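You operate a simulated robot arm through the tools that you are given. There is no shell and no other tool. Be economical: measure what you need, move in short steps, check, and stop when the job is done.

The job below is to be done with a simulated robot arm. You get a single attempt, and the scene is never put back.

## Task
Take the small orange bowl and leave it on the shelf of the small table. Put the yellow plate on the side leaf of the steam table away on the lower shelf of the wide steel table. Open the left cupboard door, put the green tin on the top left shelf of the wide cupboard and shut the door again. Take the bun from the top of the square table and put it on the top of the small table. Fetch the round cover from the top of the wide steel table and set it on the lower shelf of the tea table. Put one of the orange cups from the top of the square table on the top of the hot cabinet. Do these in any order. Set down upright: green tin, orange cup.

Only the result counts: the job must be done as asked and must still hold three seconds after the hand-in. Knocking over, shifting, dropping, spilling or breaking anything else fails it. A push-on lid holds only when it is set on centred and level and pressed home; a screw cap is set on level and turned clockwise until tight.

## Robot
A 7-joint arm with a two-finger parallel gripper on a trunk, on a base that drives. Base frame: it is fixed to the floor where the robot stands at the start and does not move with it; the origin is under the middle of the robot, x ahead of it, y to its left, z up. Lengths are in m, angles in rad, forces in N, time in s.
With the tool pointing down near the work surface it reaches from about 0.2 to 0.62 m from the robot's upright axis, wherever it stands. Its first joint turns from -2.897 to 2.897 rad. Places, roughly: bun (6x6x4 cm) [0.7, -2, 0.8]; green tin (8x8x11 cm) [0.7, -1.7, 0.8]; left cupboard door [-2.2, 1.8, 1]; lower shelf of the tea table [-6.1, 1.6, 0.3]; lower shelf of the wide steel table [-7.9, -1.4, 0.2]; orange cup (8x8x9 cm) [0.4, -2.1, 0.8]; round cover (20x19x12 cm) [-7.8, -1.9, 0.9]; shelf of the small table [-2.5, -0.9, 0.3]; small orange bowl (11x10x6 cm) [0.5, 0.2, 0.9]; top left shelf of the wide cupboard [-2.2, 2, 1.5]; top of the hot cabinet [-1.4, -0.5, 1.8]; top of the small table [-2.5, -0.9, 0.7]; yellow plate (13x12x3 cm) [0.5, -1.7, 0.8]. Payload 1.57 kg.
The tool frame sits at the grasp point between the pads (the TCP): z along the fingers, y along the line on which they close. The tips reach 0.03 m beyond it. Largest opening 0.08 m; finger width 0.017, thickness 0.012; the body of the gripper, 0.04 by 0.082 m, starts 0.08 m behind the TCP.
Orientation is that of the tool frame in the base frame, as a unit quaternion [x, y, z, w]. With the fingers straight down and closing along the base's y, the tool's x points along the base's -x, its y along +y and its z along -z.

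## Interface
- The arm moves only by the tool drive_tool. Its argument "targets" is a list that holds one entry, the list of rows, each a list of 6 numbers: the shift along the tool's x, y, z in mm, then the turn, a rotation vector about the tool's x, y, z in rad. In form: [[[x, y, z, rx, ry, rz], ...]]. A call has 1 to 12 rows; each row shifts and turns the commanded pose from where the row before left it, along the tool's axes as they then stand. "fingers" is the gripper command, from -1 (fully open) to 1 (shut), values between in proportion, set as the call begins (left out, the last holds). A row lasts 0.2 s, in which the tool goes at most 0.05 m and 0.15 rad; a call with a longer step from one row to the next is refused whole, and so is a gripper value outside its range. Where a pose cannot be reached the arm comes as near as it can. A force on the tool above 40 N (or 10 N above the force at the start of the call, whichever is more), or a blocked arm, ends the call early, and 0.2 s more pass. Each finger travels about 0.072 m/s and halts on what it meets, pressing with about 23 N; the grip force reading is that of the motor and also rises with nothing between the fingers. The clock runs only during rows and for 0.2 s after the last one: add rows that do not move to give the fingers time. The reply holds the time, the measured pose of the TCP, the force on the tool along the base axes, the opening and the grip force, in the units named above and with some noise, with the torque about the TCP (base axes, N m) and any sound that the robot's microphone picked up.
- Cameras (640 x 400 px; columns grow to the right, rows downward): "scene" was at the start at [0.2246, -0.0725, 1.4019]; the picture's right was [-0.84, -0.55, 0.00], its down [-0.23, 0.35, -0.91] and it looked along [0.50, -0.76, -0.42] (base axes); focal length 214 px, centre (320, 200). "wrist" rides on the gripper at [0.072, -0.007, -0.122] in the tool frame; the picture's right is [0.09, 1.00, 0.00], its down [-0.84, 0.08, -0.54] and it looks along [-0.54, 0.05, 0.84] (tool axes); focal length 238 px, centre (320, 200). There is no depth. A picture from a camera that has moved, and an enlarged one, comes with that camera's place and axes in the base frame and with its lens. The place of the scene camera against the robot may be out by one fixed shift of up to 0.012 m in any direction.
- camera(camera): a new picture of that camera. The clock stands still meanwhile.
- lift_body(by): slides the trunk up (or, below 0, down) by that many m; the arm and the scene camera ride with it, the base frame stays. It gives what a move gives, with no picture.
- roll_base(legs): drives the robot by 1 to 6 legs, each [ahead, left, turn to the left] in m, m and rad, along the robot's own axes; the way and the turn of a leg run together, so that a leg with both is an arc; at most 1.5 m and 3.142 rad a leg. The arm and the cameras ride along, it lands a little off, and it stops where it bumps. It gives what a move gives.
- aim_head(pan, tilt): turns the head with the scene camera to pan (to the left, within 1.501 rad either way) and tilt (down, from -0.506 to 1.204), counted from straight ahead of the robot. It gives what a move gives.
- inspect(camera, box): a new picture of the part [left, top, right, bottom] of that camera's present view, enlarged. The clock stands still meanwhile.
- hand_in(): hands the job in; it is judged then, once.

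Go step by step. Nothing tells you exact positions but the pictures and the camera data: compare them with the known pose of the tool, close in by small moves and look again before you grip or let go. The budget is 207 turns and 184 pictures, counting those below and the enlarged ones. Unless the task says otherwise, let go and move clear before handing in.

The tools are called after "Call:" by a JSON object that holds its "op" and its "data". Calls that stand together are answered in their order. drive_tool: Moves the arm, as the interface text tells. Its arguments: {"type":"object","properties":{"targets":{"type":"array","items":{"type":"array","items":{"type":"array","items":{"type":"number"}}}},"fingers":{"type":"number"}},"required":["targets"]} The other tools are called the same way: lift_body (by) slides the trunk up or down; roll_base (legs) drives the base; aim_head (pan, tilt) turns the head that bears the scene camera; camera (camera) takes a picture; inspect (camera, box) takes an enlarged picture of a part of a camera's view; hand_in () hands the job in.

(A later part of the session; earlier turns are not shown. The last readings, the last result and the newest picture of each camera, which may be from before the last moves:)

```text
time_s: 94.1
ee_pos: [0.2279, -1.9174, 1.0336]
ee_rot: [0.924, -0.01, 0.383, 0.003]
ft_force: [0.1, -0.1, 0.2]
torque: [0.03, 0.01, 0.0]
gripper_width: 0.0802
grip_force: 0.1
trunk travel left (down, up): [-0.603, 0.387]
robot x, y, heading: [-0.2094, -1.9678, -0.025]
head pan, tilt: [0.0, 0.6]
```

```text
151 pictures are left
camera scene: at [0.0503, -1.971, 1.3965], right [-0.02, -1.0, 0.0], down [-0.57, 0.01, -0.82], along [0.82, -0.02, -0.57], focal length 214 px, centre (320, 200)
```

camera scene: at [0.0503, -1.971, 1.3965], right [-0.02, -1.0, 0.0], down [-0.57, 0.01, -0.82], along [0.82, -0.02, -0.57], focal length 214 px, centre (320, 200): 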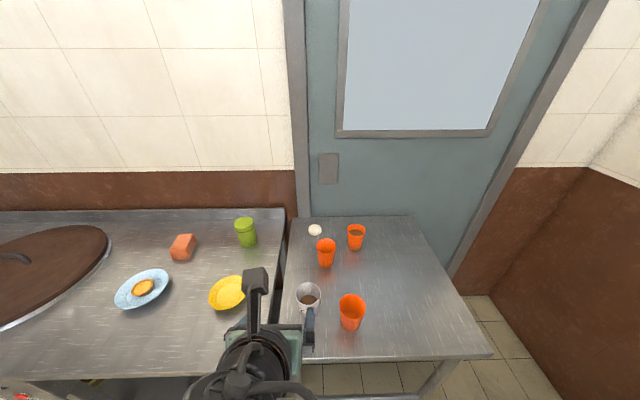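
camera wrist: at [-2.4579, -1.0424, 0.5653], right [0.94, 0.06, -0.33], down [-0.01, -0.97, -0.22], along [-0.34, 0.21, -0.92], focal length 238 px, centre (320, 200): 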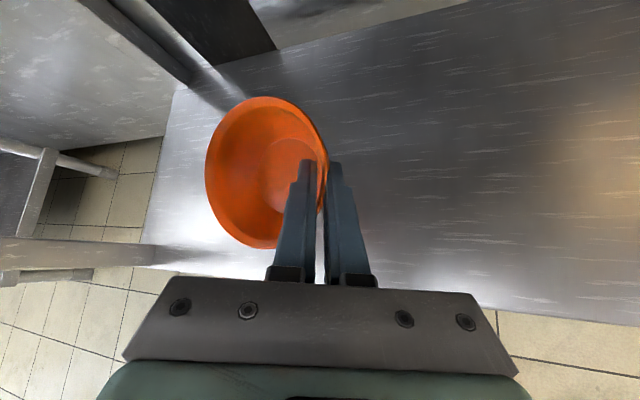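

The bun is the white thing near (0.695, −1.97); cups stand at about (0.35, −2.07), (0.56, −2.0) and (0.66, −2.1). I'll move up to the table and look with the wrist camera.

Call:
{"op": "roll_base", "data": {"legs": [[0.24, 0, 0.025]]}}

Call:
{"op": "drive_tool", "data": {"targets": [[[0, 10, 0, 0, 0, 0], [35, 10, 35, 0, 0, 0], [35, 10, 35, 0, 0, 0], [0, 0, 0, 0, 0, 0]]]}}

Call:
{"op": "camera", "data": {"camera": "wrist"}}

Call:
{"op": "camera", "data": {"camera": "scene"}}

```text
time_s: 95.9
ee_pos: [0.4637, -1.908, 1.0332]
ee_rot: [0.924, 0.004, 0.383, -0.003]
ft_force: [0.3, 0.0, -0.8]
torque: [-0.04, 0.03, 0.0]
gripper_width: 0.0798
grip_force: 0.1
trunk travel left (down, up): [-0.603, 0.387]
robot x, y, heading: [0.0239, -1.9695, 0.002]
head pan, tilt: [0.0, 0.6]
```

```text
refused: row 2 steps farther than a row can; nothing moved
```

```text
150 pictures are left
camera wrist: at [0.4279, -1.902, 1.1706], right [0.07, -1.0, 0.06], down [-0.97, -0.08, -0.21], along [0.21, -0.05, -0.98], focal length 238 px, centre (320, 200)
```

wrist: 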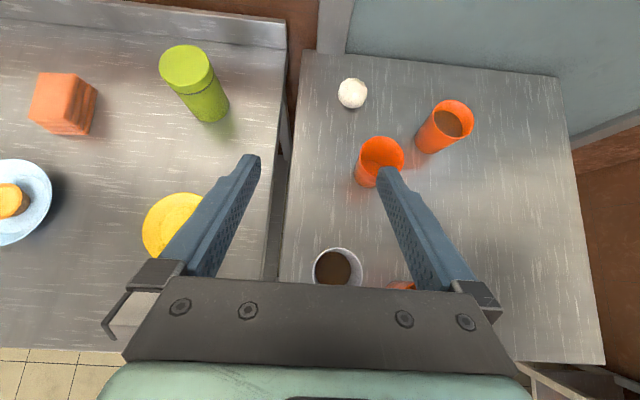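

```text
149 pictures are left
camera scene: at [0.2881, -1.9667, 1.3964], right [0.0, -1.0, 0.0], down [-0.57, 0.0, -0.82], along [0.82, 0.0, -0.57], focal length 214 px, centre (320, 200)
```

scene: 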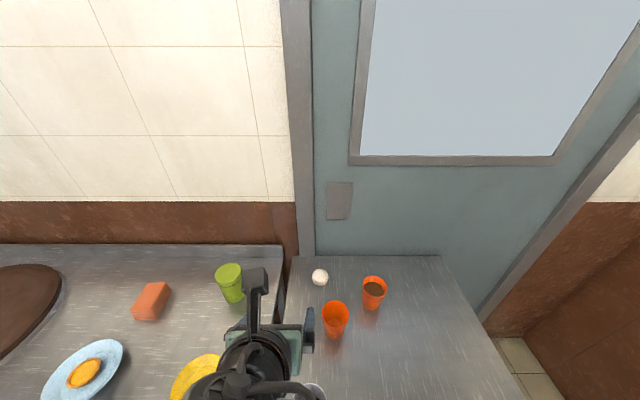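

Bun ≈ (0.71, −1.966, 0.795). I'll use a steeper pitch (30° off vertical) to clear the cup in front, and hover over it.

Call:
{"op": "drive_tool", "data": {"targets": [[[0, 0, 0, 0, -0.13, 0], [0, 0, 0, 0, -0.13, 0], [27, 9.7, 31.7, 0, 0, 0], [27, 9.7, 31.7, 0, 0, 0], [27, 9.7, 31.7, 0, 0, 0], [27, 9.7, 31.7, 0, 0, 0], [27, 9.7, 31.7, 0, 0, 0], [27, 9.7, 31.7, 0, 0, 0], [0, 0, 0, 0, 0, 0]]]}}

Call:
{"op": "camera", "data": {"camera": "wrist"}}

Call:
{"op": "camera", "data": {"camera": "scene"}}

```text
time_s: 97.9
ee_pos: [0.6985, -1.9639, 0.9502]
ee_rot: [0.966, 0.004, 0.26, -0.003]
ft_force: [0.5, -0.6, -1.3]
torque: [0.04, -0.01, 0.01]
gripper_width: 0.0802
grip_force: 0.1
trunk travel left (down, up): [-0.603, 0.387]
robot x, y, heading: [0.0251, -1.9695, 0.0]
head pan, tilt: [0.0, 0.6]
```

```text
148 pictures are left
camera wrist: at [0.6993, -1.9582, 1.0918], right [0.09, -1.0, 0.04], down [-1.0, -0.09, 0.05], along [-0.04, -0.05, -1.0], focal length 238 px, centre (320, 200)
```

wrist: 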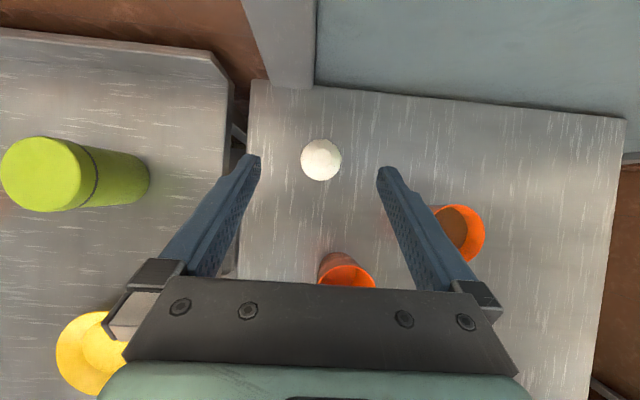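

```text
147 pictures are left
camera scene: at [0.287, -1.9668, 1.3966], right [0.0, -1.0, 0.0], down [-0.56, 0.0, -0.83], along [0.83, 0.0, -0.56], focal length 214 px, centre (320, 200)
```

scene: 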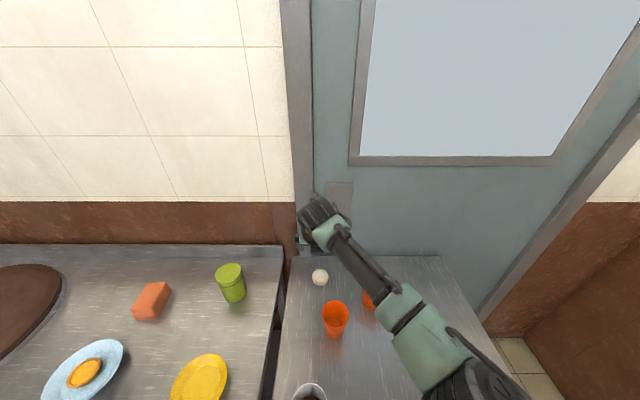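

Cross-checking the views puts the bun centre at about (0.745, −1.972, 0.75). Descending most of the way, then check.

Call:
{"op": "drive_tool", "data": {"targets": [[[-14, 2, 43, 0, 0, 0], [-14, 2, 43, 0, 0, 0], [-14, 2, 43, 0, 0, 0], [0, 0, 0, 0, 0, 0]]]}}

Call:
{"op": "camera", "data": {"camera": "wrist"}}

Call:
{"op": "inspect", "data": {"camera": "scene", "box": [240, 200, 440, 325]}}

```text
time_s: 98.9
ee_pos: [0.7253, -1.9714, 0.8174]
ee_rot: [0.965, 0.002, 0.261, -0.001]
ft_force: [-0.2, -0.4, -0.3]
torque: [0.01, -0.03, 0.01]
gripper_width: 0.0801
grip_force: 0.1
trunk travel left (down, up): [-0.603, 0.387]
robot x, y, heading: [0.0254, -1.9736, 0.005]
head pan, tilt: [0.0, 0.6]
```

```text
146 pictures are left
camera wrist: at [0.7275, -1.964, 0.9583], right [0.09, -1.0, 0.04], down [-1.0, -0.08, 0.05], along [-0.04, -0.05, -1.0], focal length 238 px, centre (320, 200)
```

wrist: 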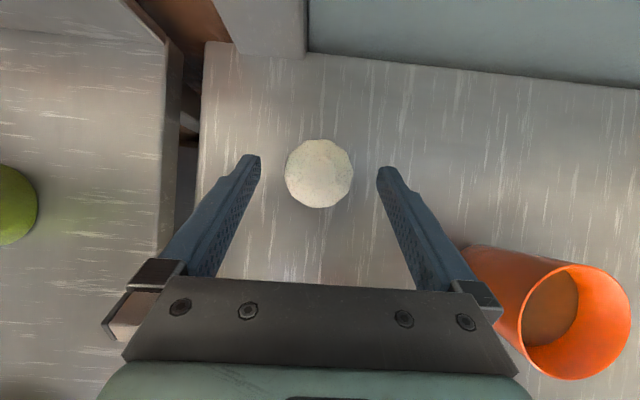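

```text
3.20 times, centred on (340, 262) of scene
camera zoom: at [0.2871, -1.9669, 1.3966], right [0.0, -1.0, 0.0], down [-0.56, 0.0, -0.83], along [0.83, 0.0, -0.56], focal length 686 px, centre (256, 0)
```

zoom: 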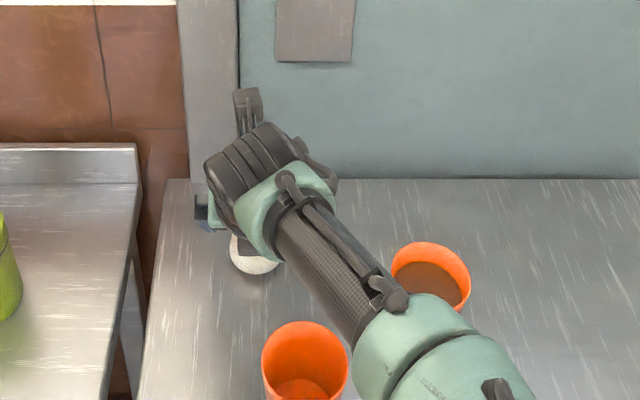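

Aligned over the bun. Going down the last 5 cm and closing.

Call:
{"op": "drive_tool", "data": {"targets": [[[-8, 0, 23, 0, 0, 0], [-8, 0, 23, 0, 0, 0], [0, 0, 0, 0, 0, 0]]]}}

Call:
{"op": "drive_tool", "data": {"targets": [[[0, 0, 0, 0, 0, 0], [0, 0, 0, 0, 0, 0], [0, 0, 0, 0, 0, 0], [0, 0, 0, 0, 0, 0]]], "fingers": 1}}

Call:
{"op": "camera", "data": {"camera": "wrist"}}

```text
time_s: 99.7
ee_pos: [0.7328, -1.977, 0.7712]
ee_rot: [0.966, 0.003, 0.26, -0.001]
ft_force: [-2.0, 1.3, 5.8]
torque: [-0.19, -0.01, -0.03]
gripper_width: 0.0789
grip_force: 0.1
out of reach, approached as far as the arm can: row 2
trunk travel left (down, up): [-0.603, 0.387]
robot x, y, heading: [0.0263, -1.9724, 0.002]
head pan, tilt: [0.0, 0.6]
```

```text
time_s: 100.7
ee_pos: [0.7333, -1.9781, 0.7707]
ee_rot: [0.965, 0.003, 0.26, -0.001]
ft_force: [0.4, -3.0, 7.2]
torque: [-0.29, -0.07, -0.02]
gripper_width: 0.0557
grip_force: 22.9
trunk travel left (down, up): [-0.603, 0.387]
robot x, y, heading: [0.0256, -1.9716, 0.003]
head pan, tilt: [0.0, 0.6]
```

```text
144 pictures are left
camera wrist: at [0.7339, -1.9727, 0.9117], right [0.09, -1.0, 0.04], down [-1.0, -0.08, 0.05], along [-0.04, -0.05, -1.0], focal length 238 px, centre (320, 200)
```

wrist: 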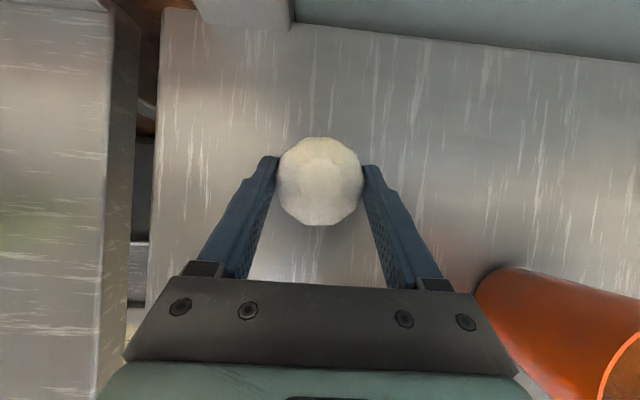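

Bun gripped (0.056 m). Lifting straight up, then retracting.

Call:
{"op": "drive_tool", "data": {"targets": [[[10, 0, -17, 0, 0, 0], [20, 0, -35, 0, 0, 0], [20, 0, -35, 0, 0, 0], [20, 0, -35, 0, 0, 0], [20, 0, -35, 0, 0, 0], [20, 0, -35, 0, 0, 0], [-38, 0, -22, 0, 0, 0], [-38, 0, -22, 0, 0, 0], [-38, 0, -22, 0, 0, 0], [-38, 0, -22, 0, 0, 0], [0, 0, 0, 0, 0, 0]]]}}

Call:
{"op": "camera", "data": {"camera": "wrist"}}

Call:
{"op": "camera", "data": {"camera": "scene"}}

```text
time_s: 103.1
ee_pos: [0.5555, -1.9801, 0.9897]
ee_rot: [0.966, 0.003, 0.258, -0.002]
ft_force: [1.1, 0.4, -1.0]
torque: [-0.02, 0.01, -0.01]
gripper_width: 0.0549
grip_force: 23.0
trunk travel left (down, up): [-0.603, 0.387]
robot x, y, heading: [0.0241, -1.9719, 0.003]
head pan, tilt: [0.0, 0.6]
```

```text
143 pictures are left
camera wrist: at [0.5572, -1.974, 1.131], right [0.09, -1.0, 0.04], down [-1.0, -0.08, 0.05], along [-0.05, -0.05, -1.0], focal length 238 px, centre (320, 200)
```

wrist: 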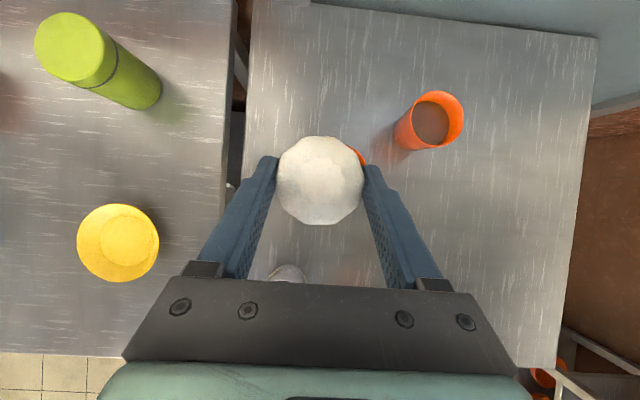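

```text
142 pictures are left
camera scene: at [0.2878, -1.9666, 1.3964], right [0.0, -1.0, 0.0], down [-0.57, 0.0, -0.82], along [0.82, 0.0, -0.57], focal length 214 px, centre (320, 200)
```

scene: 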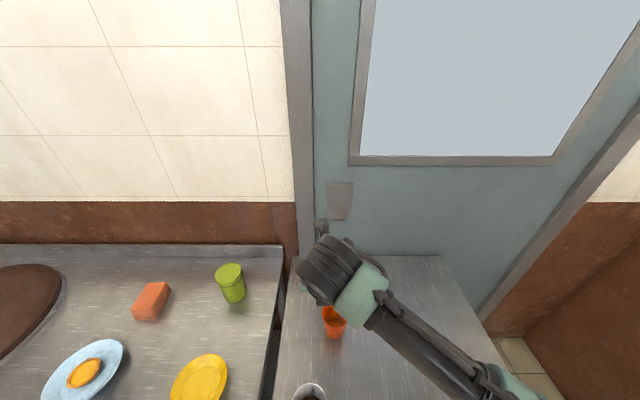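

Bun held. Driving backward along the aisle, then turning to face the small table.

Call:
{"op": "roll_base", "data": {"legs": [[-0.4, 0, 0], [-1.2, 0.1, 0], [-1.07, 0.12, 0], [0, 0, 1.567], [0.15, 0, 0]]}}

Call:
{"op": "camera", "data": {"camera": "wrist"}}

Call:
{"op": "camera", "data": {"camera": "scene"}}

```text
time_s: 121.2
ee_pos: [-2.6391, -1.0748, 0.9889]
ee_rot: [0.682, 0.684, 0.183, -0.185]
ft_force: [-0.1, 0.7, -0.7]
torque: [0.0, 0.0, 0.01]
gripper_width: 0.055
grip_force: 23.5
trunk travel left (down, up): [-0.603, 0.387]
robot x, y, heading: [-2.6497, -1.6065, 1.573]
head pan, tilt: [0.0, 0.6]
```

```text
141 pictures are left
camera wrist: at [-2.646, -1.0748, 1.131], right [1.0, 0.08, 0.04], down [0.08, -1.0, 0.05], along [0.05, -0.05, -1.0], focal length 238 px, centre (320, 200)
```

wrist: 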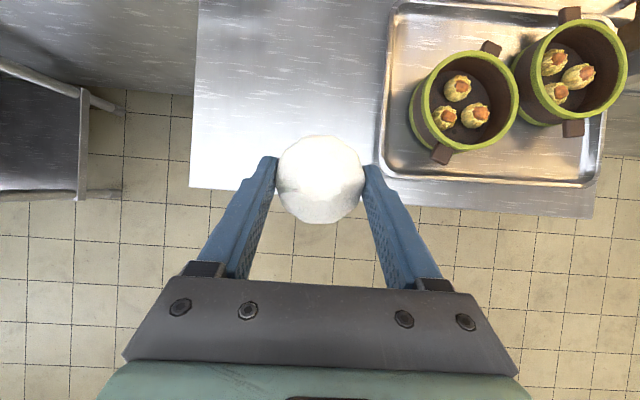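

```text
140 pictures are left
camera scene: at [-2.6459, -1.3435, 1.3963], right [1.0, 0.0, 0.0], down [0.0, -0.57, -0.82], along [0.0, 0.82, -0.57], focal length 214 px, centre (320, 200)
```

scene: 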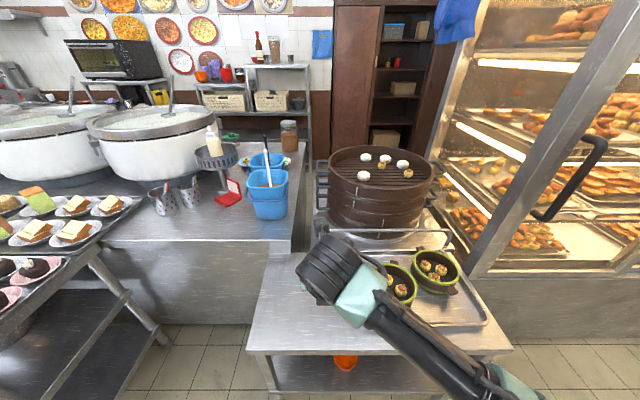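

Table left part is free. Moving left/forward and down to just above the table top.

Call:
{"op": "drive_tool", "data": {"targets": [[[0, -30, 0, 0, 0, 0], [0, -30, 0, 0, 0, 0], [17, 0, 9, 0, 0, 0], [17, 0, 9, 0, 0, 0], [17, 0, 9, 0, 0, 0], [17, 0, 9, 0, 0, 0], [-22, 0, 39, 0, 0, 0], [-22, 0, 39, 0, 0, 0], [-22, 0, 39, 0, 0, 0], [-22, 0, 39, 0, 0, 0], [-22, 0, 39, 0, 0, 0]]]}}

Call:
{"op": "drive_tool", "data": {"targets": [[[-4, 0, 6.9, 0, 0, 0], [-4, 0, 6.9, 0, 0, 0], [0, 0, 0, 0, 0, 0]]]}}

Call:
{"op": "camera", "data": {"camera": "wrist"}}

Call:
{"op": "inspect", "data": {"camera": "scene", "box": [220, 220, 420, 345]}}

```text
time_s: 123.6
ee_pos: [-2.7006, -0.9962, 0.7697]
ee_rot: [0.682, 0.684, 0.181, -0.185]
ft_force: [0.7, 1.0, -0.3]
torque: [-0.05, 0.0, -0.01]
gripper_width: 0.0552
grip_force: 23.0
trunk travel left (down, up): [-0.603, 0.387]
robot x, y, heading: [-2.6466, -1.6058, 1.567]
head pan, tilt: [0.0, 0.6]
```

```text
time_s: 124.4
ee_pos: [-2.7001, -0.9976, 0.7534]
ee_rot: [0.682, 0.684, 0.183, -0.185]
ft_force: [0.1, 0.3, -0.6]
torque: [0.01, 0.02, -0.02]
gripper_width: 0.055
grip_force: 23.2
trunk travel left (down, up): [-0.603, 0.387]
robot x, y, heading: [-2.652, -1.61, 1.565]
head pan, tilt: [0.0, 0.6]
```

```text
139 pictures are left
camera wrist: at [-2.7069, -0.9964, 0.8949], right [1.0, 0.08, 0.04], down [0.08, -1.0, 0.05], along [0.05, -0.05, -1.0], focal length 238 px, centre (320, 200)
```

wrist: 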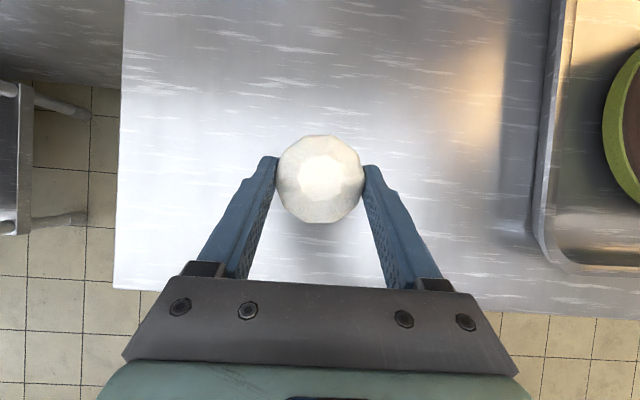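

```text
3.20 times, centred on (320, 282) of scene
camera zoom: at [-2.6459, -1.3443, 1.3965], right [1.0, 0.0, 0.0], down [0.0, -0.56, -0.83], along [0.0, 0.83, -0.56], focal length 686 px, centre (320, -64)
```

zoom: 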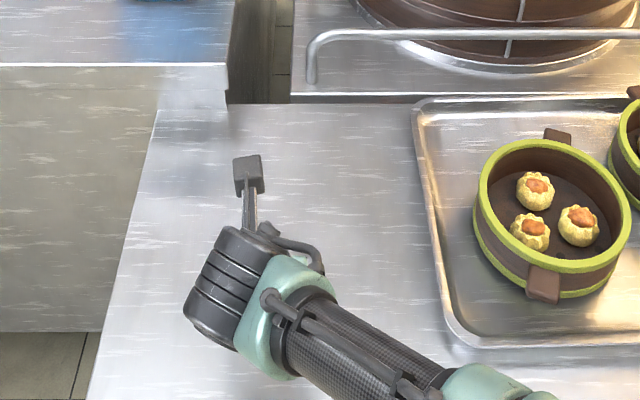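

Still a small gap; stepping down until contact.

Call:
{"op": "drive_tool", "data": {"targets": [[[-3, 0, 5.2, 0, 0, 0], [-3, 0, 5.2, 0, 0, 0], [-2, 0, 3.5, 0, 0, 0], [0, 0, 0, 0, 0, 0]]]}}

Call:
{"op": "drive_tool", "data": {"targets": [[[-2, 0, 3.5, 0, 0, 0], [-2, 0, 3.5, 0, 0, 0], [0, 0, 0, 0, 0, 0]]]}}

```text
time_s: 125.4
ee_pos: [-2.6998, -0.9962, 0.7375]
ee_rot: [0.682, 0.684, 0.182, -0.185]
ft_force: [0.8, 0.4, -1.2]
torque: [0.01, 0.01, -0.02]
gripper_width: 0.0551
grip_force: 23.4
trunk travel left (down, up): [-0.603, 0.387]
robot x, y, heading: [-2.6495, -1.6071, 1.569]
head pan, tilt: [0.0, 0.6]
```

```text
time_s: 126.2
ee_pos: [-2.7006, -0.996, 0.7297]
ee_rot: [0.682, 0.684, 0.183, -0.186]
ft_force: [-0.5, -0.5, 6.4]
torque: [0.0, 0.13, 0.02]
gripper_width: 0.055
grip_force: 23.3
trunk travel left (down, up): [-0.603, 0.387]
robot x, y, heading: [-2.6448, -1.6036, 1.567]
head pan, tilt: [0.0, 0.6]
```

Contact. Opening and lifting away.

Call:
{"op": "drive_tool", "data": {"targets": [[[0, 0, 0, 0, 0, 0], [0, 0, 0, 0, 0, 0], [0, 0, 0, 0, 0, 0]]], "fingers": -1}}

Call:
{"op": "drive_tool", "data": {"targets": [[[20, 0, -35, 0, 0, 0], [20, 0, -35, 0, 0, 0], [20, 0, -35, 0, 0, 0], [20, 0, -35, 0, 0, 0], [20, 0, -35, 0, 0, 0], [20, 0, -35, 0, 0, 0], [0, 0, 0, 0, 0, 0]]]}}

Call:
{"op": "camera", "data": {"camera": "wrist"}}

```text
time_s: 127.0
ee_pos: [-2.7021, -0.9981, 0.7306]
ee_rot: [0.682, 0.684, 0.183, -0.185]
ft_force: [-8.6, -3.4, 9.8]
torque: [0.01, -0.16, -0.02]
gripper_width: 0.0722
grip_force: 0.1
trunk travel left (down, up): [-0.603, 0.387]
robot x, y, heading: [-2.6506, -1.6071, 1.568]
head pan, tilt: [0.0, 0.6]
```

```text
time_s: 128.6
ee_pos: [-2.7012, -0.9983, 0.9705]
ee_rot: [0.682, 0.684, 0.183, -0.185]
ft_force: [0.2, -0.4, 0.5]
torque: [-0.01, 0.01, -0.01]
gripper_width: 0.0801
grip_force: 0.0
trunk travel left (down, up): [-0.603, 0.387]
robot x, y, heading: [-2.6506, -1.6039, 1.57]
head pan, tilt: [0.0, 0.6]
```

```text
137 pictures are left
camera wrist: at [-2.7066, -0.9973, 1.1127], right [1.0, 0.08, 0.04], down [0.08, -1.0, 0.05], along [0.05, -0.05, -1.0], focal length 238 px, centre (320, 200)
```

wrist: 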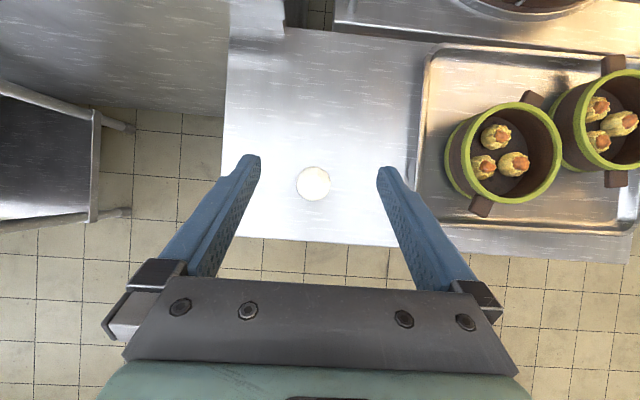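

The bun sits on the small table. Next the orange cup: retract, return to 45° pitch, and drive back to the square table.

Call:
{"op": "drive_tool", "data": {"targets": [[[0, 0, 0, 0, 0.13, 0], [0, 0, 0, 0, 0.13, 0], [-28, 16, -28, 0, 0, 0], [-28, 16, -28, 0, 0, 0], [-28, 16, -28, 0, 0, 0], [0, 0, 0, 0, 0, 0]]]}}

Call:
{"op": "roll_base", "data": {"legs": [[-0.2, 0, 0], [0, 0, -1.57], [1.2, -0.1, 0], [1.3, -0.1, 0]]}}

Call:
{"op": "camera", "data": {"camera": "scene"}}

Call:
{"op": "camera", "data": {"camera": "wrist"}}

```text
time_s: 130.0
ee_pos: [-2.6523, -1.1172, 0.9712]
ee_rot: [0.652, 0.654, 0.269, -0.273]
ft_force: [0.3, 0.6, 0.6]
torque: [0.01, 0.0, -0.01]
gripper_width: 0.0799
grip_force: 0.0
trunk travel left (down, up): [-0.603, 0.387]
robot x, y, heading: [-2.6508, -1.6098, 1.57]
head pan, tilt: [0.0, 0.6]
```

```text
time_s: 147.3
ee_pos: [0.3343, -2.0329, 0.9712]
ee_rot: [0.924, 0.0, 0.383, -0.002]
ft_force: [0.5, -0.5, -0.3]
torque: [-0.01, 0.03, 0.0]
gripper_width: 0.08
grip_force: 0.1
trunk travel left (down, up): [-0.603, 0.387]
robot x, y, heading: [-0.1557, -2.039, -0.007]
head pan, tilt: [0.0, 0.6]
```

```text
136 pictures are left
camera scene: at [0.106, -2.0292, 1.3965], right [0.0, -1.0, 0.0], down [-0.57, 0.0, -0.82], along [0.82, 0.0, -0.57], focal length 214 px, centre (320, 200)
```

scene: 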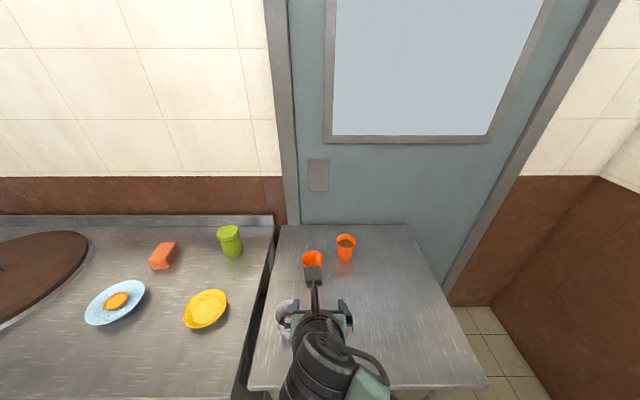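

```text
135 pictures are left
camera wrist: at [0.299, -2.026, 1.1078], right [0.06, -1.0, 0.06], down [-0.97, -0.08, -0.21], along [0.21, -0.05, -0.98], focal length 238 px, centre (320, 200)
```

wrist: 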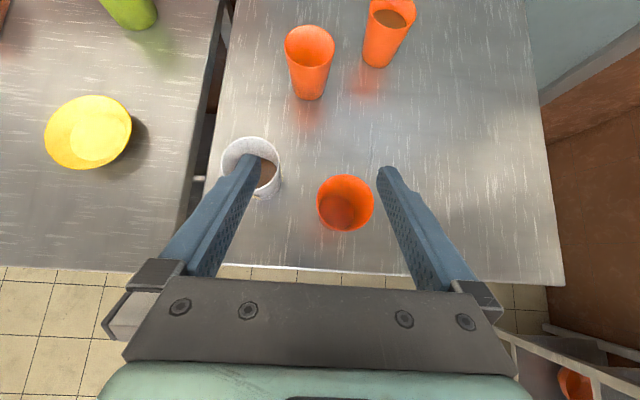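

The near cup is empty, at about (0.367, −2.072), rim ~0.07 wide. I'll grip it round the body with the tool at 45°.

Call:
{"op": "drive_tool", "data": {"targets": [[[-36, 13, 0, 0, 0, 0], [-36, 13, 0, 0, 0, 0], [-36, 13, 0, 0, 0, 0], [0, 0, 35, 0, 0, 0], [0, 0, 35, 0, 0, 0], [0, 0, 0, 0, 0, 0]]]}}

Call:
{"op": "camera", "data": {"camera": "wrist"}}

Call:
{"op": "camera", "data": {"camera": "scene"}}

```text
time_s: 148.7
ee_pos: [0.3071, -2.0696, 0.8454]
ee_rot: [0.924, -0.001, 0.382, -0.001]
ft_force: [-0.7, -0.5, 0.2]
torque: [0.01, -0.03, 0.01]
gripper_width: 0.08
grip_force: 0.1
trunk travel left (down, up): [-0.603, 0.387]
robot x, y, heading: [-0.1551, -2.0345, -0.004]
head pan, tilt: [0.0, 0.6]
```

```text
134 pictures are left
camera wrist: at [0.2726, -2.0644, 0.9818], right [0.06, -1.0, 0.06], down [-0.97, -0.08, -0.21], along [0.21, -0.05, -0.98], focal length 238 px, centre (320, 200)
```

wrist: 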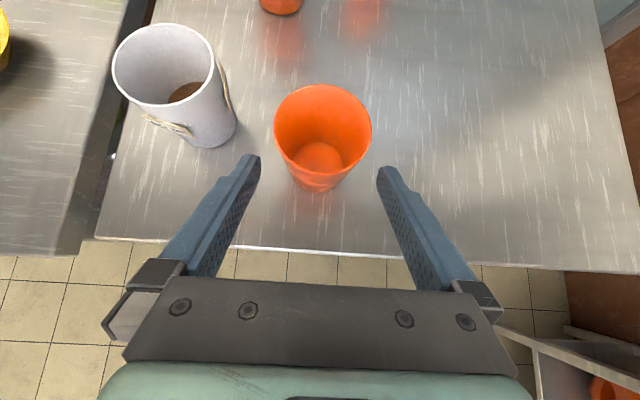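

```text
133 pictures are left
camera scene: at [0.1058, -2.0292, 1.3966], right [0.0, -1.0, 0.0], down [-0.56, 0.0, -0.83], along [0.83, 0.0, -0.56], focal length 214 px, centre (320, 200)
```

scene: 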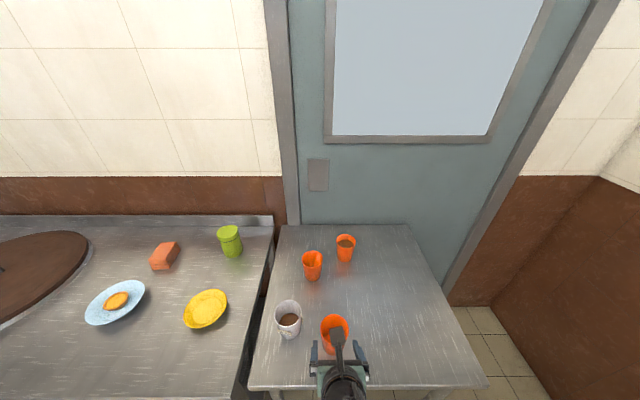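

Rim diameter ≈0.07, centred at (0.36, −2.07), and the fingers are lined up. Advancing and gripping.

Call:
{"op": "drive_tool", "data": {"targets": [[[-2, 0, 40, 0, 0, 0], [-3, 0, 38, 0, 0, 0], [0, 0, 0, 0, 0, 0]]]}}

Call:
{"op": "camera", "data": {"camera": "wrist"}}

Call:
{"op": "drive_tool", "data": {"targets": [[[0, 0, 0, 0, 0, 0], [0, 0, 0, 0, 0, 0], [0, 0, 0, 0, 0, 0], [0, 0, 0, 0, 0, 0]]], "fingers": 1}}

Call:
{"op": "camera", "data": {"camera": "wrist"}}

```text
time_s: 149.5
ee_pos: [0.3597, -2.0708, 0.7857]
ee_rot: [0.924, -0.001, 0.383, -0.001]
ft_force: [-0.5, 0.3, -0.2]
torque: [0.01, 0.03, -0.01]
gripper_width: 0.0801
grip_force: 0.0
trunk travel left (down, up): [-0.603, 0.387]
robot x, y, heading: [-0.1554, -2.0348, -0.01]
head pan, tilt: [0.0, 0.6]
```

```text
132 pictures are left
camera wrist: at [0.3247, -2.0644, 0.9228], right [0.06, -1.0, 0.06], down [-0.97, -0.08, -0.21], along [0.21, -0.05, -0.98], focal length 238 px, centre (320, 200)
```

wrist: 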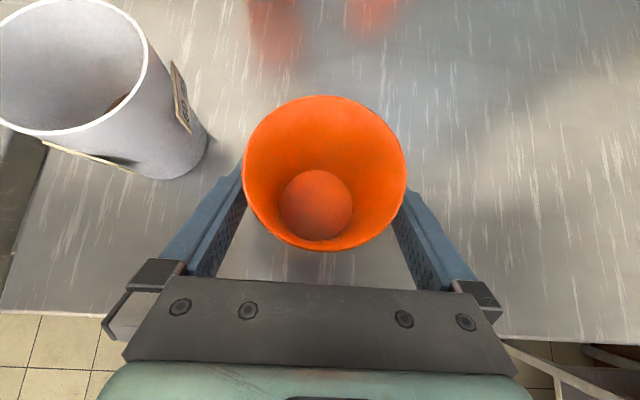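

```text
time_s: 150.5
ee_pos: [0.3592, -2.0708, 0.7862]
ee_rot: [0.924, -0.001, 0.382, -0.001]
ft_force: [0.7, -0.5, 0.0]
torque: [0.03, -0.04, -0.01]
gripper_width: 0.0687
grip_force: 23.5
trunk travel left (down, up): [-0.603, 0.387]
robot x, y, heading: [-0.158, -2.033, -0.009]
head pan, tilt: [0.0, 0.6]
```

```text
131 pictures are left
camera wrist: at [0.3245, -2.0644, 0.9228], right [0.06, -1.0, 0.06], down [-0.97, -0.08, -0.21], along [0.21, -0.05, -0.98], focal length 238 px, centre (320, 200)
```

wrist: 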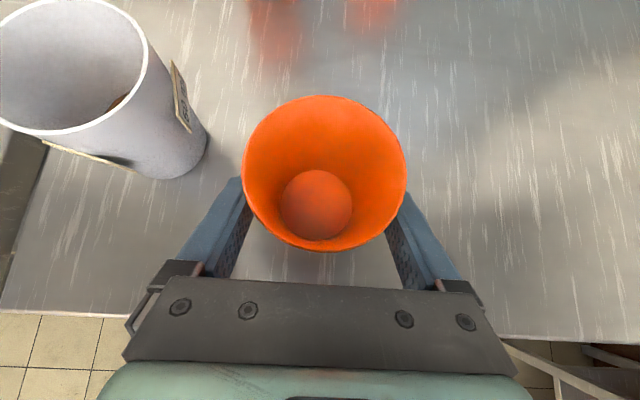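

Cup gripped. Lifting, then driving back and turning to face the hot cabinet's side.

Call:
{"op": "drive_tool", "data": {"targets": [[[14, 0, -14, 0, 0, 0], [28, 0, -28, 0, 0, 0], [28, 0, -28, 0, 0, 0], [28, 0, -28, 0, 0, 0], [28, 0, -28, 0, 0, 0], [0, 0, 0, 0, 0, 0]]]}}

Call:
{"op": "camera", "data": {"camera": "wrist"}}

Call:
{"op": "roll_base", "data": {"legs": [[-1.15, 0.3, 0], [0, 0, 1.575]]}}

Call:
{"op": "lift_body", "data": {"by": 0.38}}

Call:
{"op": "aim_head", "data": {"pan": 0, "tilt": 0.1}}

Call:
{"op": "camera", "data": {"camera": "scene"}}

```text
time_s: 151.9
ee_pos: [0.3592, -2.0708, 0.964]
ee_rot: [0.924, 0.0, 0.382, -0.001]
ft_force: [1.0, -0.5, -0.5]
torque: [0.02, -0.01, 0.0]
gripper_width: 0.0689
grip_force: 23.1
trunk travel left (down, up): [-0.603, 0.387]
robot x, y, heading: [-0.1598, -2.0317, -0.006]
head pan, tilt: [0.0, 0.6]
```

```text
130 pictures are left
camera wrist: at [0.3237, -2.0652, 1.101], right [0.07, -1.0, 0.06], down [-0.97, -0.08, -0.21], along [0.21, -0.05, -0.98], focal length 238 px, centre (320, 200)
```

wrist: 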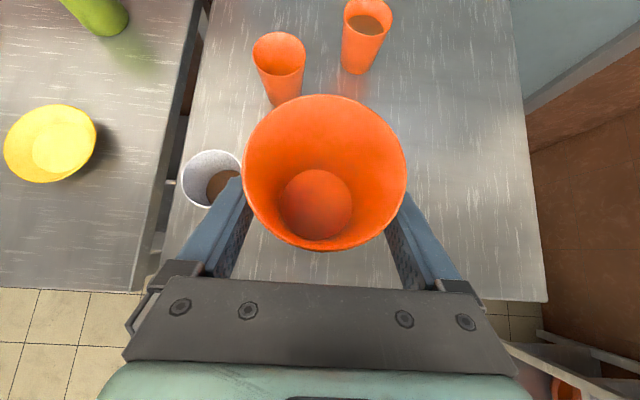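

```text
time_s: 161.7
ee_pos: [-1.2644, -1.214, 0.964]
ee_rot: [0.651, 0.655, 0.269, -0.273]
ft_force: [-0.7, -0.2, -0.6]
torque: [-0.02, 0.04, 0.03]
gripper_width: 0.0683
grip_force: 23.2
trunk travel left (down, up): [-0.603, 0.387]
robot x, y, heading: [-1.3004, -1.7283, 1.569]
head pan, tilt: [0.0, 0.6]
```

```text
time_s: 165.4
ee_pos: [-1.2634, -1.2135, 1.3439]
ee_rot: [0.652, 0.655, 0.269, -0.272]
ft_force: [-0.1, 0.2, -0.6]
torque: [0.01, 0.0, 0.0]
gripper_width: 0.0689
grip_force: 23.2
trunk travel left (down, up): [-0.983, 0.007]
robot x, y, heading: [-1.2966, -1.7276, 1.576]
head pan, tilt: [0.0, 0.6]
```

```text
time_s: 166.3
ee_pos: [-1.265, -1.2131, 1.3445]
ee_rot: [0.651, 0.655, 0.27, -0.272]
ft_force: [0.1, -0.4, -0.7]
torque: [0.0, 0.0, -0.01]
gripper_width: 0.0686
grip_force: 23.8
trunk travel left (down, up): [-0.983, 0.007]
robot x, y, heading: [-1.2994, -1.7317, 1.574]
head pan, tilt: [0.0, 0.099]
```

```text
129 pictures are left
camera scene: at [-1.2962, -1.4623, 1.8226], right [1.0, 0.0, 0.0], down [0.0, -0.1, -0.99], along [0.0, 0.99, -0.1], focal length 214 px, centre (320, 200)
```

scene: 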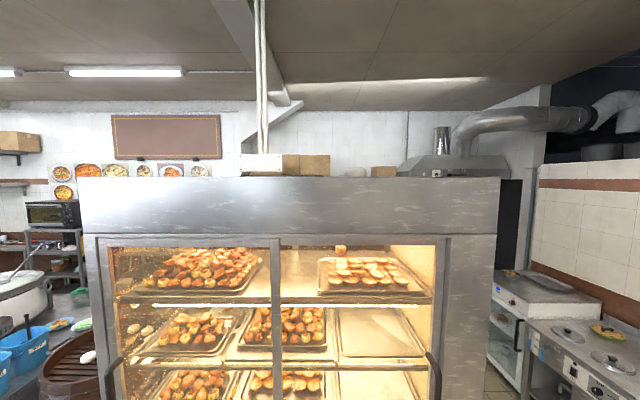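

The cabinet top is at z≈1.82. Raising the arm in front of it and checking the reach.

Call:
{"op": "drive_tool", "data": {"targets": [[[28, 0, -28, 0, 0, 0], [28, 0, -28, 0, 0, 0], [28, 0, -28, 0, 0, 0], [28, 0, -28, 0, 0, 0], [28, 0, -28, 0, 0, 0], [28, 0, -28, 0, 0, 0], [28, 0, -28, 0, 0, 0], [28, 0, -28, 0, 0, 0], [0, 0, 0, 0, 0, 0]]]}}

```text
time_s: 168.3
ee_pos: [-1.2504, -1.1976, 1.6038]
ee_rot: [0.65, 0.656, 0.269, -0.274]
ft_force: [-0.8, 0.1, -0.8]
torque: [0.01, -0.04, 0.02]
gripper_width: 0.0685
grip_force: 22.7
out of reach, approached as far as the arm can: row 7, 8
trunk travel left (down, up): [-0.983, 0.007]
robot x, y, heading: [-1.2994, -1.7255, 1.575]
head pan, tilt: [0.0, 0.099]
```

At 45° the arm tops out near z 1.60; a level tool should reach higher, which means regripping the cup. I'll first test that a level tool really reaches z≈1.9.

Call:
{"op": "drive_tool", "data": {"targets": [[[0, 0, 0, 0, 0.131, 0], [0, 0, 0, 0, 0.131, 0], [0, 0, 0, 0, 0.131, 0], [0, 0, 0, 0, 0.131, 0], [0, 0, 0, 0, 0.131, 0], [0, 0, 0, 0, 0.13, 0], [45, 0, 0, 0, 0, 0], [45, 0, 0, 0, 0, 0], [45, 0, 0, 0, 0, 0], [45, 0, 0, 0, 0, 0], [45, 0, 0, 0, 0, 0], [0, 0, 0, 0, 0, 0]]]}}

```text
time_s: 170.9
ee_pos: [-1.2475, -1.1968, 1.7698]
ee_rot: [-0.498, -0.502, -0.498, 0.503]
ft_force: [-0.1, -0.7, -0.5]
torque: [-0.01, -0.01, 0.01]
gripper_width: 0.0683
grip_force: 23.0
out of reach, approached as far as the arm can: row 10, 11
trunk travel left (down, up): [-0.983, 0.007]
robot x, y, heading: [-1.3, -1.7336, 1.574]
head pan, tilt: [0.0, 0.099]
```

Level reaches only 1.77. Testing a slight upward pitch of 25–30°.

Call:
{"op": "drive_tool", "data": {"targets": [[[0, 0, 0, 0, 0.11, 0], [0, 0, 0, 0, 0.11, 0], [0, 0, 0, 0, 0.11, 0], [0, 0, 0, 0, 0.11, 0], [30, 0, 14, 0, 0, 0], [30, 0, 14, 0, 0, 0], [0, 0, 0, 0, 0, 0]]]}}

Call:
{"op": "camera", "data": {"camera": "wrist"}}

Call:
{"op": "camera", "data": {"camera": "scene"}}

```text
time_s: 172.5
ee_pos: [-1.2473, -1.197, 1.8365]
ee_rot: [-0.378, -0.38, -0.594, 0.6]
ft_force: [0.2, 0.0, -1.4]
torque: [0.01, 0.03, 0.05]
gripper_width: 0.0683
grip_force: 23.3
trunk travel left (down, up): [-0.983, 0.007]
robot x, y, heading: [-1.2995, -1.7325, 1.574]
head pan, tilt: [0.0, 0.099]
```

```text
128 pictures are left
camera wrist: at [-1.253, -1.3385, 1.8495], right [1.0, -0.03, 0.08], down [0.08, -0.13, -0.99], along [0.04, 0.99, -0.13], focal length 238 px, centre (320, 200)
```

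wrist: 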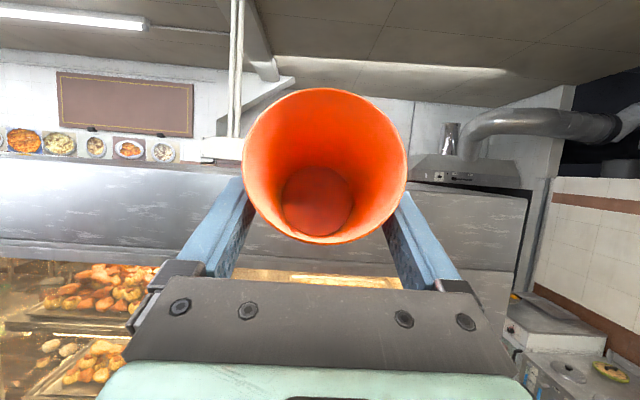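

```text
127 pictures are left
camera scene: at [-1.2957, -1.4627, 1.8227], right [1.0, 0.0, 0.0], down [0.0, -0.1, -1.0], along [0.0, 1.0, -0.1], focal length 214 px, centre (320, 200)
```

scene: 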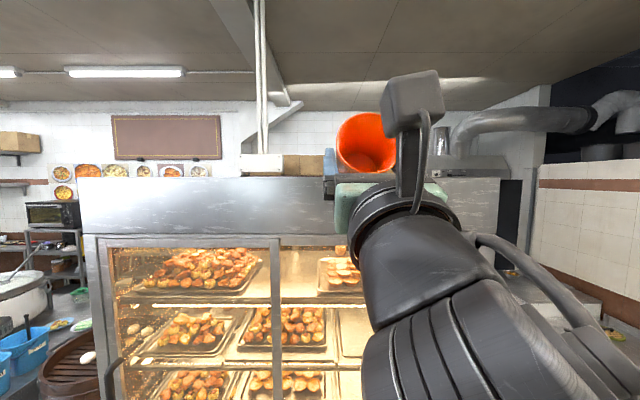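

Not at the limit yet; testing 6 cm higher.

Call:
{"op": "drive_tool", "data": {"targets": [[[18, 0, 8.5, 0, 0, 0], [18, 0, 8.5, 0, 0, 0], [18, 0, 8.5, 0, 0, 0], [18, 0, 8.5, 0, 0, 0], [0, 0, 0, 0, 0, 0]]]}}

Call:
{"op": "camera", "data": {"camera": "wrist"}}

```text
time_s: 173.7
ee_pos: [-1.2481, -1.1958, 1.8679]
ee_rot: [-0.378, -0.379, -0.595, 0.6]
ft_force: [0.8, -0.7, -0.5]
torque: [0.02, 0.02, 0.0]
gripper_width: 0.0683
grip_force: 23.4
out of reach, approached as far as the arm can: row 2, 3, 4
trunk travel left (down, up): [-0.983, 0.007]
robot x, y, heading: [-1.2992, -1.7271, 1.571]
head pan, tilt: [0.0, 0.099]
```

```text
126 pictures are left
camera wrist: at [-1.2531, -1.3371, 1.8805], right [1.0, -0.03, 0.08], down [0.08, -0.13, -0.99], along [0.04, 0.99, -0.13], focal length 238 px, centre (320, 200)
```

wrist: 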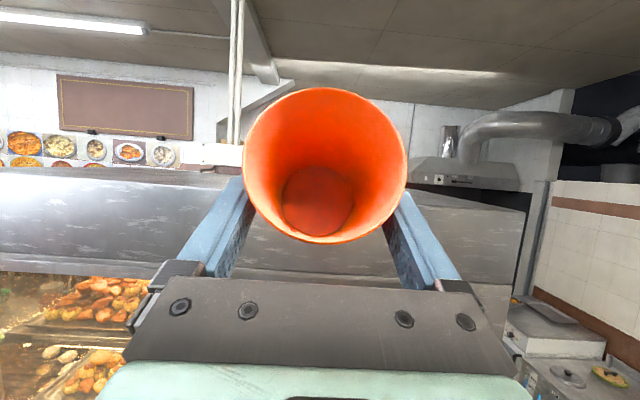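

At 25° it reaches 1.868; 30° with a shorter reach will do. I'll put the cup back near the square table's front edge and regrip it with the tool pitched 30° upward. First restoring the 45° pose and lowering.

Call:
{"op": "drive_tool", "data": {"targets": [[[-20, 0, -10, 0, 0, 0], [0, 0, 0, 0, -0.136, 0], [0, 0, 0, 0, -0.136, 0], [0, 0, 0, 0, -0.136, 0], [0, 0, 0, 0, -0.136, 0], [-40, 0, 0, 0, -0.136, 0], [-40, 0, 0, 0, -0.136, 0], [-40, 0, 0, 0, -0.136, 0], [-40, 0, 0, 0, -0.136, 0], [-40, 0, 0, 0, -0.1365, 0], [0, 0, 0, 0, 0, 0]]]}}

Call:
{"op": "lift_body", "data": {"by": -0.38}}

```text
time_s: 176.1
ee_pos: [-1.2452, -1.2578, 1.5644]
ee_rot: [0.651, 0.656, 0.268, -0.271]
ft_force: [-0.8, 1.3, 0.6]
torque: [0.01, 0.01, 0.01]
gripper_width: 0.0681
grip_force: 23.0
out of reach, approached as far as the arm can: row 2, 3, 4, 5
trunk travel left (down, up): [-0.983, 0.007]
robot x, y, heading: [-1.2999, -1.7284, 1.573]
head pan, tilt: [0.0, 0.099]
```

```text
time_s: 179.8
ee_pos: [-1.2449, -1.2559, 1.185]
ee_rot: [0.651, 0.656, 0.269, -0.273]
ft_force: [0.0, -1.2, -0.5]
torque: [-0.01, -0.01, 0.02]
gripper_width: 0.0678
grip_force: 22.9
trunk travel left (down, up): [-0.603, 0.387]
robot x, y, heading: [-1.2997, -1.7264, 1.573]
head pan, tilt: [0.0, 0.099]
```

Back to the square table to set the cup down near its front edge.

Call:
{"op": "roll_base", "data": {"legs": [[0, 0, -1.573], [1.08, -0.3, 0]]}}

Call:
{"op": "drive_tool", "data": {"targets": [[[-28, 0, 28, 0, 0, 0], [-28, 0, 28, 0, 0, 0], [-28, 0, 28, 0, 0, 0], [-28, 0, 28, 0, 0, 0], [-28, 0, 28, 0, 0, 0], [-28, 0, 28, 0, 0, 0], [0, 0, 0, 0, 0, 0]]]}}

Call:
{"op": "camera", "data": {"camera": "wrist"}}

```text
time_s: 189.4
ee_pos: [0.2447, -2.11, 1.1842]
ee_rot: [0.923, -0.004, 0.384, 0.001]
ft_force: [0.3, 0.7, -0.3]
torque: [-0.01, -0.03, 0.0]
gripper_width: 0.0678
grip_force: 23.2
trunk travel left (down, up): [-0.603, 0.387]
robot x, y, heading: [-0.227, -2.0516, -0.016]
head pan, tilt: [0.0, 0.099]
```

```text
time_s: 191.0
ee_pos: [0.2454, -2.1096, 0.947]
ee_rot: [0.923, -0.004, 0.384, 0.0]
ft_force: [0.6, 0.5, -0.3]
torque: [-0.02, 0.0, 0.03]
gripper_width: 0.0678
grip_force: 22.6
trunk travel left (down, up): [-0.603, 0.387]
robot x, y, heading: [-0.2284, -2.0537, -0.012]
head pan, tilt: [0.0, 0.099]
```

```text
125 pictures are left
camera wrist: at [0.2091, -2.1037, 1.084], right [0.06, -1.0, 0.06], down [-0.98, -0.07, -0.21], along [0.21, -0.05, -0.98], focal length 238 px, centre (320, 200)
```

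wrist: 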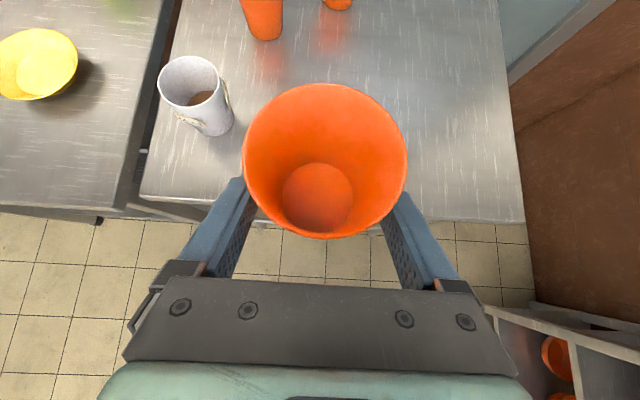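

Moving the cup above its spot at x≈0.32 and down.

Call:
{"op": "drive_tool", "data": {"targets": [[[-10, -5, 37, 0, 0, 0], [-10, -5, 37, 0, 0, 0], [-10, -5, 37, 0, 0, 0], [-10, -5, 37, 0, 0, 0], [-6, 0, 6, 0, 0, 0], [0, 0, 0, 0, 0, 0]]]}}

Call:
{"op": "drive_tool", "data": {"targets": [[[-3.5, 0, 3.5, 0, 0, 0], [-3.5, 0, 3.5, 0, 0, 0], [0, 0, 0, 0, 0, 0]]]}}

Call:
{"op": "camera", "data": {"camera": "wrist"}}

```text
time_s: 192.4
ee_pos: [0.3208, -2.089, 0.8057]
ee_rot: [0.924, -0.004, 0.382, 0.0]
ft_force: [-0.9, -0.1, -0.7]
torque: [-0.02, -0.01, 0.01]
gripper_width: 0.0678
grip_force: 23.0
trunk travel left (down, up): [-0.603, 0.387]
robot x, y, heading: [-0.2308, -2.0498, -0.016]
head pan, tilt: [0.0, 0.099]
```

```text
time_s: 193.2
ee_pos: [0.3223, -2.0896, 0.7953]
ee_rot: [0.924, -0.004, 0.383, 0.0]
ft_force: [-0.7, 0.1, 0.3]
torque: [0.01, 0.01, 0.0]
gripper_width: 0.0674
grip_force: 22.8
trunk travel left (down, up): [-0.603, 0.387]
robot x, y, heading: [-0.2269, -2.0483, -0.013]
head pan, tilt: [0.0, 0.099]
```

```text
124 pictures are left
camera wrist: at [0.2859, -2.0835, 0.9331], right [0.06, -1.0, 0.06], down [-0.98, -0.07, -0.21], along [0.21, -0.05, -0.98], focal length 238 px, centre (320, 200)
```

wrist: 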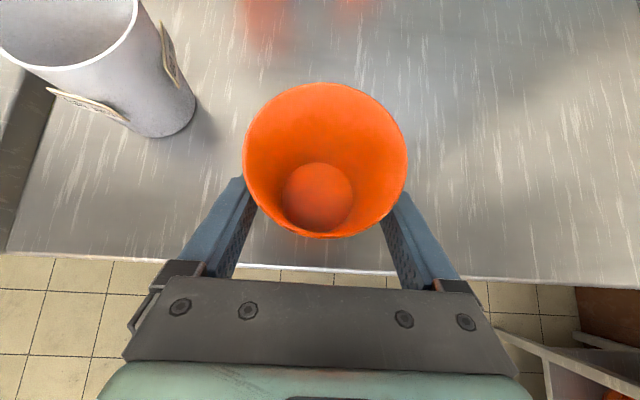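

Lowering in small steps till contact.

Call:
{"op": "drive_tool", "data": {"targets": [[[-3.5, 0, 3.5, 0, 0, 0], [-3.5, 0, 3.5, 0, 0, 0], [0, 0, 0, 0, 0, 0]]]}}

Call:
{"op": "drive_tool", "data": {"targets": [[[-2.5, 0, 2.5, 0, 0, 0], [-2, 0, 2, 0, 0, 0], [0, 0, 0, 0, 0, 0]]]}}

```text
time_s: 194.0
ee_pos: [0.3205, -2.0911, 0.7862]
ee_rot: [0.923, -0.004, 0.384, 0.0]
ft_force: [0.3, 0.1, -0.3]
torque: [0.02, 0.01, -0.05]
gripper_width: 0.0678
grip_force: 22.7
trunk travel left (down, up): [-0.603, 0.387]
robot x, y, heading: [-0.2263, -2.0493, -0.017]
head pan, tilt: [0.0, 0.099]
```

```text
time_s: 194.8
ee_pos: [0.3208, -2.0899, 0.7826]
ee_rot: [0.923, -0.003, 0.385, 0.001]
ft_force: [0.8, -0.2, 13.6]
torque: [0.0, -0.15, 0.04]
gripper_width: 0.0674
grip_force: 23.1
trunk travel left (down, up): [-0.603, 0.387]
robot x, y, heading: [-0.2241, -2.048, -0.013]
head pan, tilt: [0.0, 0.099]
```

Contact. Opening and backing off along the tool axis.

Call:
{"op": "drive_tool", "data": {"targets": [[[0, 0, 0, 0, 0, 0], [0, 0, 0, 0, 0, 0], [0, 0, 0, 0, 0, 0]]], "fingers": -1}}

Call:
{"op": "drive_tool", "data": {"targets": [[[0, 0, -20, 0, 0, 0], [0, 0, -40, 0, 0, 0], [0, 0, -40, 0, 0, 0], [0, 0, 0, 0, 0, 0]]]}}

Call:
{"op": "camera", "data": {"camera": "wrist"}}

```text
time_s: 195.6
ee_pos: [0.3208, -2.0903, 0.7794]
ee_rot: [0.924, -0.004, 0.383, 0.0]
ft_force: [0.9, -0.5, 0.6]
torque: [0.01, 0.01, 0.02]
gripper_width: 0.0801
grip_force: 0.0
trunk travel left (down, up): [-0.603, 0.387]
robot x, y, heading: [-0.2273, -2.0521, -0.014]
head pan, tilt: [0.0, 0.099]
```

```text
time_s: 196.6
ee_pos: [0.251, -2.0892, 0.8505]
ee_rot: [0.924, -0.004, 0.383, 0.0]
ft_force: [1.1, -0.3, 0.3]
torque: [-0.01, 0.01, 0.03]
gripper_width: 0.0799
grip_force: 0.1
trunk travel left (down, up): [-0.603, 0.387]
robot x, y, heading: [-0.2287, -2.0494, -0.016]
head pan, tilt: [0.0, 0.099]
```

```text
123 pictures are left
camera wrist: at [0.2151, -2.0836, 0.9873], right [0.06, -1.0, 0.06], down [-0.98, -0.07, -0.21], along [0.21, -0.05, -0.98], focal length 238 px, centre (320, 200)
```

wrist: 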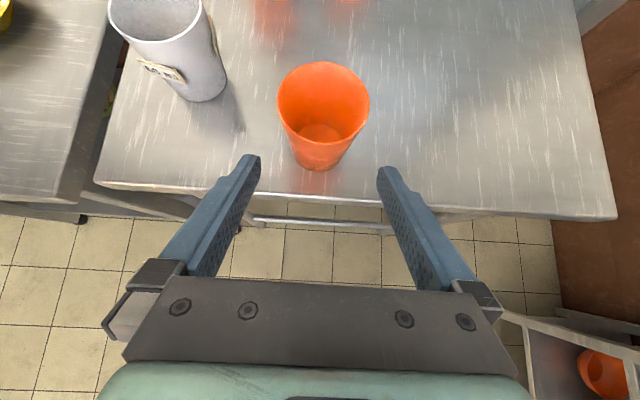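

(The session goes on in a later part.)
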